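You operate a simulated robot arm through the tools that you are given. There is no shell and no other tool. Be economical: measure what you need, move in short steps, check, and stop when the job is done.

Carry out the task below with a simulated robot arm. There is one attempt and no reset: what you move stays moved.

JOB
Take the spare foot that says "piping" from the bare end of the steel table and put it on top of the white sealed quilt pack there.

Only the result counts: the job must be done as asked and must still hold three seconds after the hand-in. Knocking over, shifting, dropping, spilling or breaking anything else fails it.

ROBOT AND FRAMES
A 6-joint arm with a two-finger parallel gripper, fixed in place. Base frame: the origin is at the foot of the arm, x ahead of it, y to its left, z up; the work surface is at about z = 0.78. Readings come in m, rad, newtons and seconds.
With the tool pointing down near the work surface it reaches from about 0.26 to 0.68 m from the base axis. Its first joint turns from -1.152 to 1.152 rad. Payload 2.9 kg.
Tool frame: the origin (TCP) lies between the finger pads and is the grasp point; the fingertips stand 0.03 m ahead of it; z points along the fingers, y is the line along which they close. Largest opening 0.11 m; finger width 0.02, thickness 0.01; the body of the gripper, 0.048 by 0.112 m, starts 0.055 m behind the TCP.
Orientation is told as [roll, pitch, yaw] about the base's x, y, z axes, in that order, counted from this pose: with the fingers straight down and closing along the base's y, the tool's x points along the base's -x, its y along +y and its z along -z.

CONTROLS
- The arm moves only by the tool jog_arm. Its argument "rows" is a list that holds one entry, the list of rows, each a list of 7 numbers: the shift along the base's x, y, z in m, then the turn, a rotation vector about the base's x, y, z in rad, then the finger opening in m, from 0 to 0.11. In form: [[[x, y, z, ax, ay, az, gripper], ...]]. A call has 1 to 10 rows; each row shifts and turns the commanded pose from where the row before left it. Rows are played at 5 a second. More than 0.05 m and 0.15 rad between two rows, or a gripper value outside its range, and nothing of the call is played. A pose out of reach is approached as far as the arm can. The call stops where the force on the tool passes 40 N (or 10 N more than at its start, if that is more) or the arm is blocked; 0.2 s more then pass. The fingers move at their own pace (about 0.108 m/s each) and stop on an object; they squeeze with about 26 N. The grip force told is the motor's: it shows also when the fingers shut on nothing. Time passes only in rows, and 0.2 s behind the last, so rows that do not move let the fingers close. It gives the time, the measured TCP pose, the force on the tool (base axes), the opening and the grip force at its end, in the units of the frame above (readings bear some noise).
- Cameras (640 x 400 px; columns grow to the right, rows downward): "scene" is fixed at [0.0567, 0.419, 1.3902]; the picture's right is [-0.92, -0.40, 0.00], its down [-0.21, 0.47, -0.86] and it looks along [0.34, -0.78, -0.52] (base axes); focal length 322 px, centre (320, 200). "wrist" rides on the gripper at [-0.036, 0, -0.057] in the tool frame; the picture's right is [0.00, -1.00, 0.00], its down [0.97, 0.00, -0.24] and it looks along [0.24, 0.00, 0.97] (tool axes); focal length 218 px, centre (320, 200). There is no depth. A picture from a camera that has moved, and an enlarged one, comes with that camera's place and axes in the base frame and with its lens.
- camera(camera): a new picture of that camera. The clock stands still meanwhile.
- enlarge(camera, box): a new picture of the part [left, top, right, bottom] of that camera's present view, enlarged. The clock stands still meanwhile.
- close_job(): hands the job in; it is judged then, once.

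Work in short steps. Places have to be worked out from the pictures, the camera data and where the tool is seen: move nearer, look again, correct. Check each grasp and each placing, and mend what went wrong. You have 90 turns and 46 pictures in all, those below and enlarged ones among them. Open the gripper and draw the arm clear of the work before you hand the job in, unless the task says otherwise; then end with one line.

The tools are called after "Emit:" by a JSON object that holds its "api" and its "payload". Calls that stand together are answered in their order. jog_arm: Moves the arm, as the interface text tells. Its arguments: {"type":"object","properties":{"rows":{"type":"array","items":{"type":"array","items":{"type":"array","items":{"type":"number"}}}}},"required":["rows"]} The other tools are called the same way: camera (camera) takes a picture; enlarge (camera, box) takes an enlarged picture of a part of a camera's view; close_job () hands the job in.

At the start:

```text
time: 0.0
position: [0.3153, -0.2413, 1.0562]
tool_rot: [0.001, 0.001, 0.001]
contact_force: [0.5, 1.4, 0.3]
finger_gap: 0.1101
finger_force: 0.1
```

scene: 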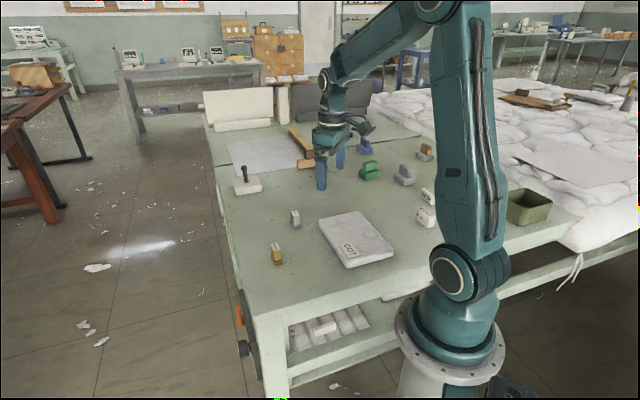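
wrist: 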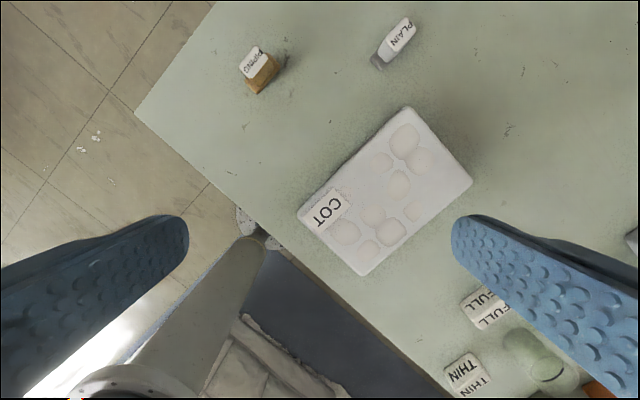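

The piping foot seems to be near (0.445, -0.16) and the pack near (0.28, -0.33). I'll enlarge both views for detail.

Emit:
{"api": "enlarge", "payload": {"camera": "scene", "box": [230, 180, 430, 305]}}

Emit:
{"api": "enlarge", "payload": {"camera": "wrist", "box": [200, 0, 480, 175]}}

```text
3.20 times, centred on (330, 242) of scene
camera zoom: at [0.0567, 0.419, 1.3902], right [-0.92, -0.4, 0.0], down [-0.21, 0.47, -0.86], along [0.34, -0.78, -0.52], focal length 1030 px, centre (288, 64)
```

zoom: 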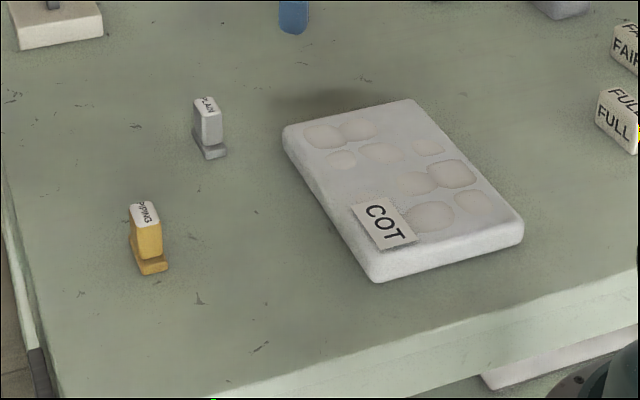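

```text
2.29 times, centred on (340, 88) of wrist
camera zoom: at [0.3503, -0.2404, 1.1113], right [0.0, -1.0, 0.0], down [-0.97, 0.0, 0.24], along [-0.24, 0.0, -0.97], focal length 499 px, centre (274, 457)
```

zoom: 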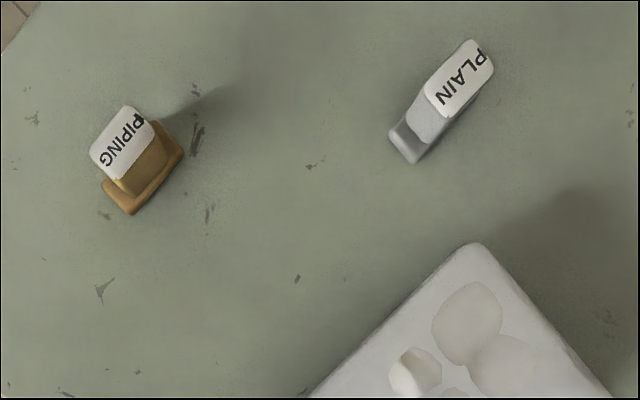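

The piping foot stands upright, about 0.045 m tall and 0.024 m wide, at (0.446, -0.162), with its long side along (1, -1). I'll move above it with yaw around -0.77.

Emit:
{"api": "jog_arm", "payload": {"rows": [[[0.0218, 0.0132, -0.022, 0, 0, -0.1285, 0.07], [0.0218, 0.0132, -0.022, 0, 0, -0.1285, 0.07], [0.0218, 0.0132, -0.022, 0, 0, -0.1285, 0.07], [0.0218, 0.0132, -0.022, 0, 0, -0.1285, 0.07], [0.0218, 0.0132, -0.022, 0, 0, -0.1285, 0.07], [0.0218, 0.0132, -0.022, 0, 0, -0.1285, 0.07], [0, 0, 0, 0, 0, 0, 0.07]]]}}

Emit:
{"api": "camera", "payload": {"camera": "wrist"}}

```text
time: 1.6
position: [0.4448, -0.1613, 0.9238]
tool_rot: [-0.002, 0.0, -0.773]
contact_force: [0.4, -0.9, -1.1]
finger_gap: 0.0701
finger_force: 0.0
```

```text
41 pictures are left
camera wrist: at [0.4706, -0.1864, 0.9798], right [-0.7, -0.72, 0.0], down [-0.7, 0.68, 0.24], along [-0.17, 0.17, -0.97], focal length 218 px, centre (320, 200)
```

wrist: 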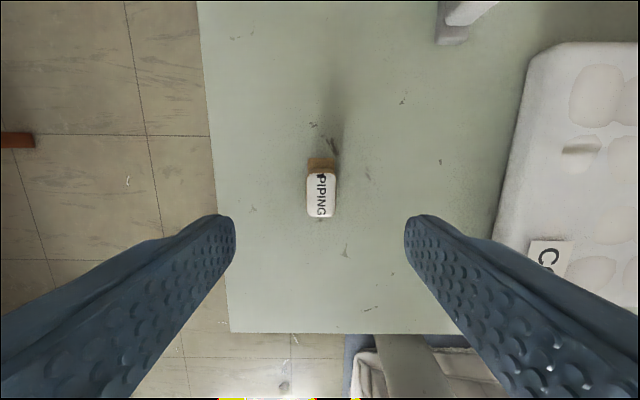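

The foot is centred between the fingers and aligned with them. I'll descend to TCP z = 0.821 in steps.

Emit:
{"api": "jog_arm", "payload": {"rows": [[[0.001, -0.0005, -0.03, 0, 0, 0, 0.07], [0, 0, -0.03, 0, 0, 0, 0.07], [0, 0, -0.025, 0, 0, 0, 0.07], [0, 0, -0.018, 0, 0, 0, 0.07], [0, 0, 0, 0, 0, 0, 0.07]]]}}

Emit:
{"api": "camera", "payload": {"camera": "wrist"}}

Emit:
{"api": "enlarge", "payload": {"camera": "scene", "box": [220, 180, 380, 280]}}

```text
time: 2.8
position: [0.4456, -0.1626, 0.8222]
tool_rot: [0.001, 0.0, -0.771]
contact_force: [0.6, -0.9, -1.0]
finger_gap: 0.0699
finger_force: 0.0
```

```text
40 pictures are left
camera wrist: at [0.4721, -0.1866, 0.8761], right [-0.7, -0.72, 0.0], down [-0.7, 0.68, 0.24], along [-0.17, 0.17, -0.97], focal length 218 px, centre (320, 200)
```

wrist: 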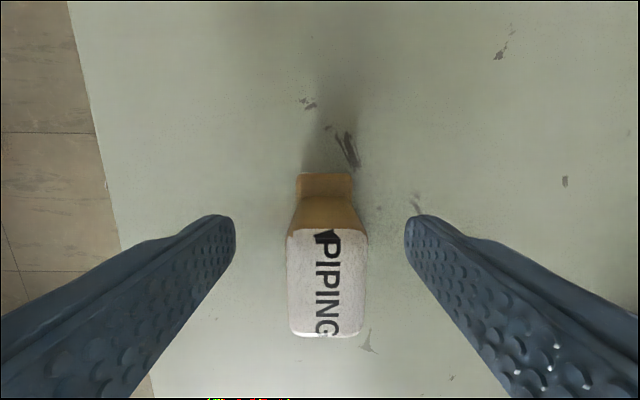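

```text
4.00 times, centred on (300, 230) of scene
camera zoom: at [0.0567, 0.419, 1.3902], right [-0.92, -0.4, 0.0], down [-0.21, 0.47, -0.86], along [0.34, -0.78, -0.52], focal length 1288 px, centre (400, 80)
```

zoom: 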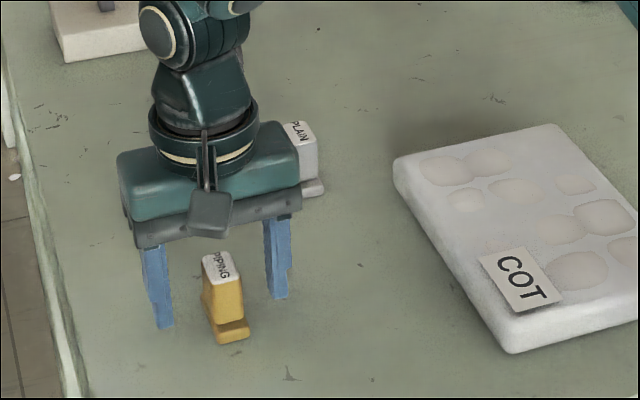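

The foot's label sits at the TCP, between the pads. Closing now.

Emit:
{"api": "jog_arm", "payload": {"rows": [[[0, 0, 0, 0, 0, 0, 0.04], [0, 0, 0, 0, 0, 0, 0.01], [0, 0, 0, 0, 0, 0, 0.01], [0, 0, 0, 0, 0, 0, 0.01]]]}}

Emit:
{"api": "camera", "payload": {"camera": "wrist"}}

```text
time: 3.8
position: [0.4467, -0.1618, 0.821]
tool_rot: [-0.001, 0.0, -0.769]
contact_force: [0.3, 0.3, -0.4]
finger_gap: 0.0215
finger_force: 26.3
```

```text
38 pictures are left
camera wrist: at [0.472, -0.1866, 0.8764], right [-0.7, -0.72, 0.0], down [-0.7, 0.68, 0.24], along [-0.17, 0.17, -0.97], focal length 218 px, centre (320, 200)
```

wrist: 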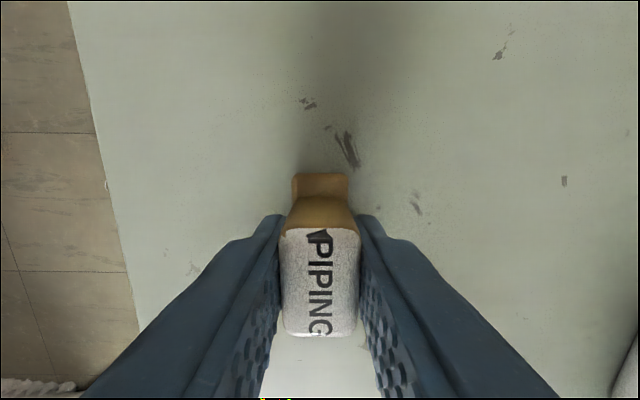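

Gripped at 0.0215 m. I'll lift 0.09 m and check.

Emit:
{"api": "jog_arm", "payload": {"rows": [[[0, 0, 0.02, 0, 0, 0, 0.01], [0, 0, 0.035, 0, 0, 0, 0.01], [0, 0, 0.035, 0, 0, 0, 0.01], [-0.027, -0.029, 0, 0, 0, 0, 0.01], [-0.027, -0.029, 0, 0, 0, 0, 0.01], [-0.027, -0.029, 0, 0, 0, 0, 0.01], [0, 0, 0, 0, 0, 0, 0.01]]]}}

Emit:
{"api": "camera", "payload": {"camera": "wrist"}}

Emit:
{"api": "camera", "payload": {"camera": "scene"}}

```text
time: 5.4
position: [0.366, -0.2498, 0.9118]
tool_rot: [0.0, 0.001, -0.77]
contact_force: [-0.3, -0.2, -1.0]
finger_gap: 0.0215
finger_force: 26.3
```

```text
37 pictures are left
camera wrist: at [0.3905, -0.2744, 0.9674], right [-0.7, -0.72, 0.0], down [-0.7, 0.68, 0.24], along [-0.17, 0.17, -0.97], focal length 218 px, centre (320, 200)
```

wrist: 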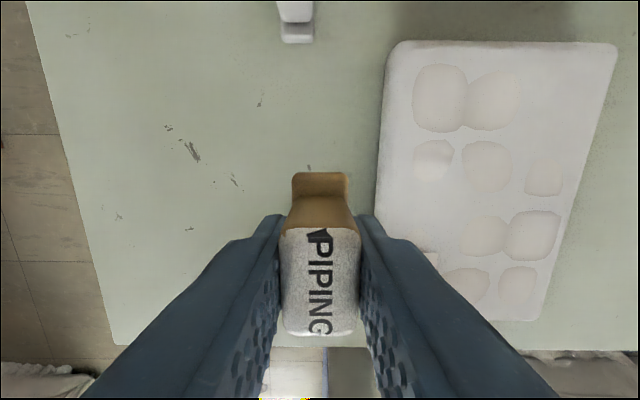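

```text
36 pictures are left
```

scene: 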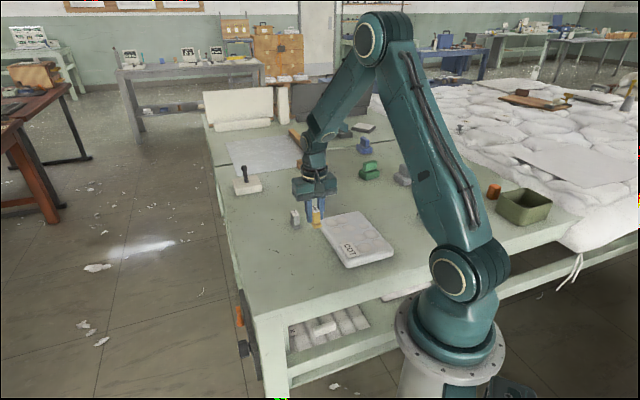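

The foot is held securely. The pack centre works out to about (0.287, -0.338), so I'll move above it and look.

Emit:
{"api": "jog_arm", "payload": {"rows": [[[-0.0263, -0.0294, 0, 0, 0, 0, 0.01], [-0.0263, -0.0294, 0, 0, 0, 0, 0.01], [-0.0263, -0.0294, 0, 0, 0, 0, 0.01], [0, 0, 0, 0, 0, 0, 0.01]]]}}

Emit:
{"api": "camera", "payload": {"camera": "wrist"}}

Emit:
{"api": "enlarge", "payload": {"camera": "scene", "box": [270, 160, 430, 280]}}

```text
time: 6.4
position: [0.2865, -0.3374, 0.9112]
tool_rot: [0.0, 0.0, -0.768]
contact_force: [-0.3, -0.5, -0.5]
finger_gap: 0.0213
finger_force: 25.7
```

```text
35 pictures are left
camera wrist: at [0.3115, -0.363, 0.9672], right [-0.7, -0.72, 0.0], down [-0.7, 0.68, 0.24], along [-0.17, 0.17, -0.97], focal length 218 px, centre (320, 200)
```

wrist: 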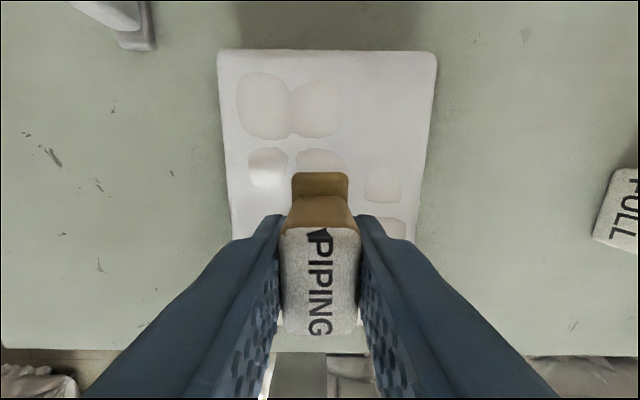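

```text
3.33 times, centred on (350, 220) of scene
camera zoom: at [0.0568, 0.419, 1.3902], right [-0.92, -0.4, 0.0], down [-0.21, 0.47, -0.86], along [0.34, -0.78, -0.52], focal length 1073 px, centre (220, 133)
```

zoom: 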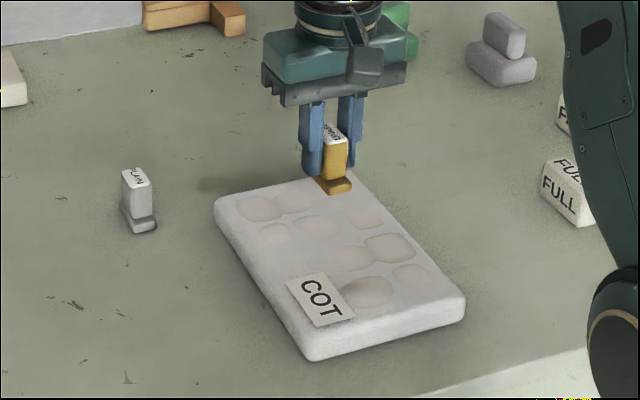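

The foot is over the middle of the pack. I'll lower to just above the estimated contact height (TCP ≈ 0.847).

Emit:
{"api": "jog_arm", "payload": {"rows": [[[0, 0, -0.02, 0, 0, 0, 0.01], [0, 0, -0.02, 0, 0, 0, 0.01], [0, 0, -0.012, 0, 0, 0, 0.01], [0, 0, 0, 0, 0, 0, 0.01]]]}}

Emit:
{"api": "enlarge", "payload": {"camera": "scene", "box": [300, 190, 410, 270]}}

```text
time: 7.4
position: [0.2862, -0.3373, 0.8588]
tool_rot: [-0.002, 0.001, -0.772]
contact_force: [1.0, -0.6, -0.8]
finger_gap: 0.0215
finger_force: 25.9
```

```text
5.00 times, centred on (355, 230) of scene
camera zoom: at [0.0568, 0.419, 1.3902], right [-0.92, -0.4, 0.0], down [-0.21, 0.47, -0.86], along [0.34, -0.78, -0.52], focal length 1610 px, centre (145, 50)
```

zoom: 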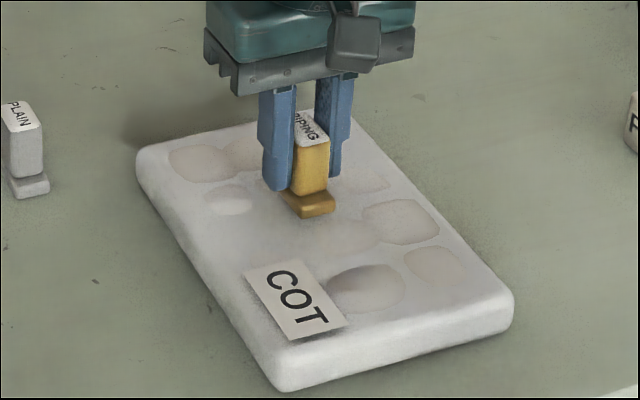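

No contact yet. I'll go down in fine steps and watch the force.

Emit:
{"api": "jog_arm", "payload": {"rows": [[[0, 0, -0.003, 0, 0, 0, 0.01], [0, 0, -0.003, 0, 0, 0, 0.01], [0, 0, -0.002, 0, 0, 0, 0.01], [0, 0, 0, 0, 0, 0, 0.01]]]}}

```text
time: 8.4
position: [0.2873, -0.3377, 0.8511]
tool_rot: [-0.002, 0.001, -0.771]
contact_force: [-0.6, 0.6, 0.2]
finger_gap: 0.0213
finger_force: 26.1
```

Still free, so I'll continue with finer steps.

Emit:
{"api": "jog_arm", "payload": {"rows": [[[0, 0, -0.0015, 0, 0, 0, 0.01], [0, 0, -0.0015, 0, 0, 0, 0.01], [0, 0, 0, 0, 0, 0, 0.01]]]}}

Emit:
{"api": "enlarge", "payload": {"camera": "scene", "box": [320, 205, 376, 240]}}

```text
time: 9.2
position: [0.2875, -0.3372, 0.8499]
tool_rot: [-0.002, -0.002, -0.772]
contact_force: [-4.5, 3.9, 35.9]
finger_gap: 0.0217
finger_force: 25.7
```

```text
11.43 times, centred on (348, 222) of scene
camera zoom: at [0.0563, 0.4195, 1.39], right [-0.92, -0.4, 0.0], down [-0.21, 0.47, -0.86], along [0.35, -0.78, -0.51], focal length 3679 px, centre (0, -57)
```

zoom: 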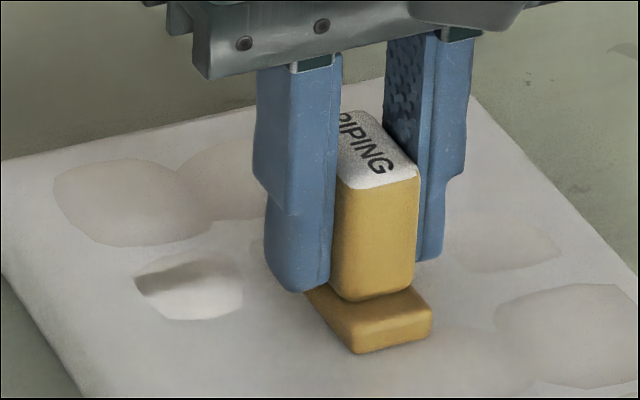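

The foot touches the pack with 36 N. I'll ease up 1.5 mm to relieve that before releasing.

Emit:
{"api": "jog_arm", "payload": {"rows": [[[0, 0, 0.0008, 0, 0, 0, 0.01], [0, 0, 0.0006, 0, 0, 0, 0.01], [0, 0, 0, 0, 0, 0, 0.01]]]}}

```text
time: 10.0
position: [0.2867, -0.3375, 0.8495]
tool_rot: [-0.001, -0.004, -0.772]
contact_force: [2.8, -2.0, 22.7]
finger_gap: 0.0215
finger_force: 25.8
```

Some load remains, so I'll ease up a little more and then read the force.

Emit:
{"api": "jog_arm", "payload": {"rows": [[[0, 0, 0.001, 0, 0, 0, 0.01], [0, 0, 0, 0, 0, 0, 0.01]]]}}

```text
time: 10.6
position: [0.2864, -0.3366, 0.8504]
tool_rot: [-0.001, 0.002, -0.771]
contact_force: [2.6, -3.0, 8.7]
finger_gap: 0.0214
finger_force: 26.0
```

The load is now light. I'll open the fingers slowly.

Emit:
{"api": "jog_arm", "payload": {"rows": [[[0, 0, 0, 0, 0, 0, 0.024], [0, 0, 0, 0, 0, 0, 0.03], [0, 0, 0, 0, 0, 0, 0.045], [0, 0, 0, 0, 0, 0, 0.06], [0, 0, 0, 0, 0, 0, 0.06]]]}}

Emit:
{"api": "enlarge", "payload": {"camera": "scene", "box": [300, 190, 410, 270]}}

```text
time: 11.8
position: [0.2864, -0.337, 0.8506]
tool_rot: [-0.002, 0.001, -0.772]
contact_force: [0.0, 0.4, -0.4]
finger_gap: 0.0598
finger_force: 0.1
```

```text
5.00 times, centred on (355, 230) of scene
camera zoom: at [0.0567, 0.419, 1.3902], right [-0.92, -0.4, 0.0], down [-0.21, 0.47, -0.86], along [0.34, -0.78, -0.52], focal length 1610 px, centre (145, 50)
```

zoom: 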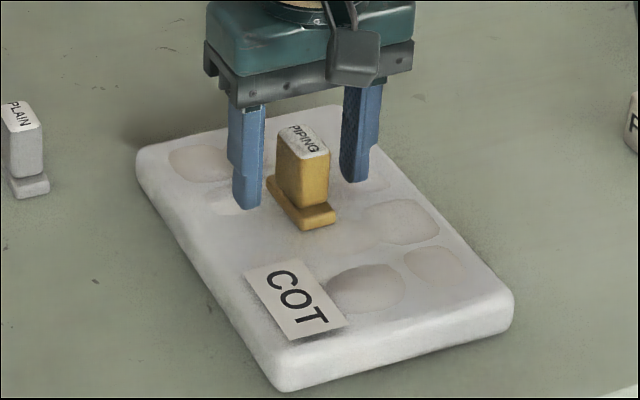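

The foot stands upright on the pack. I'll withdraw straight up.

Emit:
{"api": "jog_arm", "payload": {"rows": [[[0, 0, 0.02, 0, 0, 0, 0.06], [0, 0, 0.03, 0, 0, 0, 0.06], [0, 0, 0.04, 0, 0, 0, 0.06], [0, 0, 0.04, 0, 0, 0, 0.06], [0, 0, 0.04, 0, 0, 0, 0.06], [0, 0, 0, 0, 0, 0, 0.06], [0, 0, 0, 0, 0, 0, 0.06]]]}}

Emit:
{"api": "camera", "payload": {"camera": "scene"}}

Emit:
{"api": "enlarge", "payload": {"camera": "scene", "box": [300, 190, 410, 270]}}

```text
time: 13.4
position: [0.2883, -0.3375, 1.0187]
tool_rot: [0.0, -0.001, -0.771]
contact_force: [-0.5, -0.5, -1.2]
finger_gap: 0.0601
finger_force: 0.0
```

```text
30 pictures are left
```

scene: 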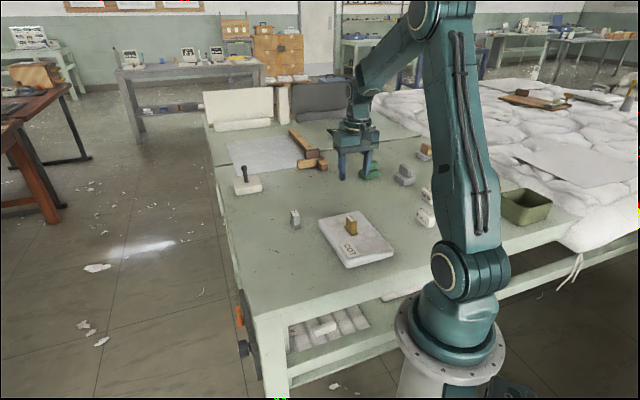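

```text
5.00 times, centred on (355, 230) of scene
camera zoom: at [0.0567, 0.419, 1.3902], right [-0.92, -0.4, 0.0], down [-0.21, 0.47, -0.86], along [0.34, -0.78, -0.52], focal length 1610 px, centre (145, 50)
```

zoom: 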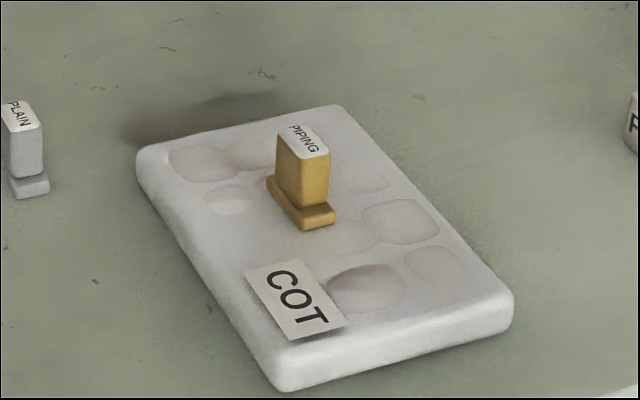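

The foot stands stably on the pack, nothing else has moved and the arm is clear. Handing in.

Emit:
{"api": "close_job", "payload": {}}

```text
The job is handed in.
```

The "piping" foot is standing upright on the white quilt pack, the arm is clear, and the last pictures show nothing else moved; the job is handed in.
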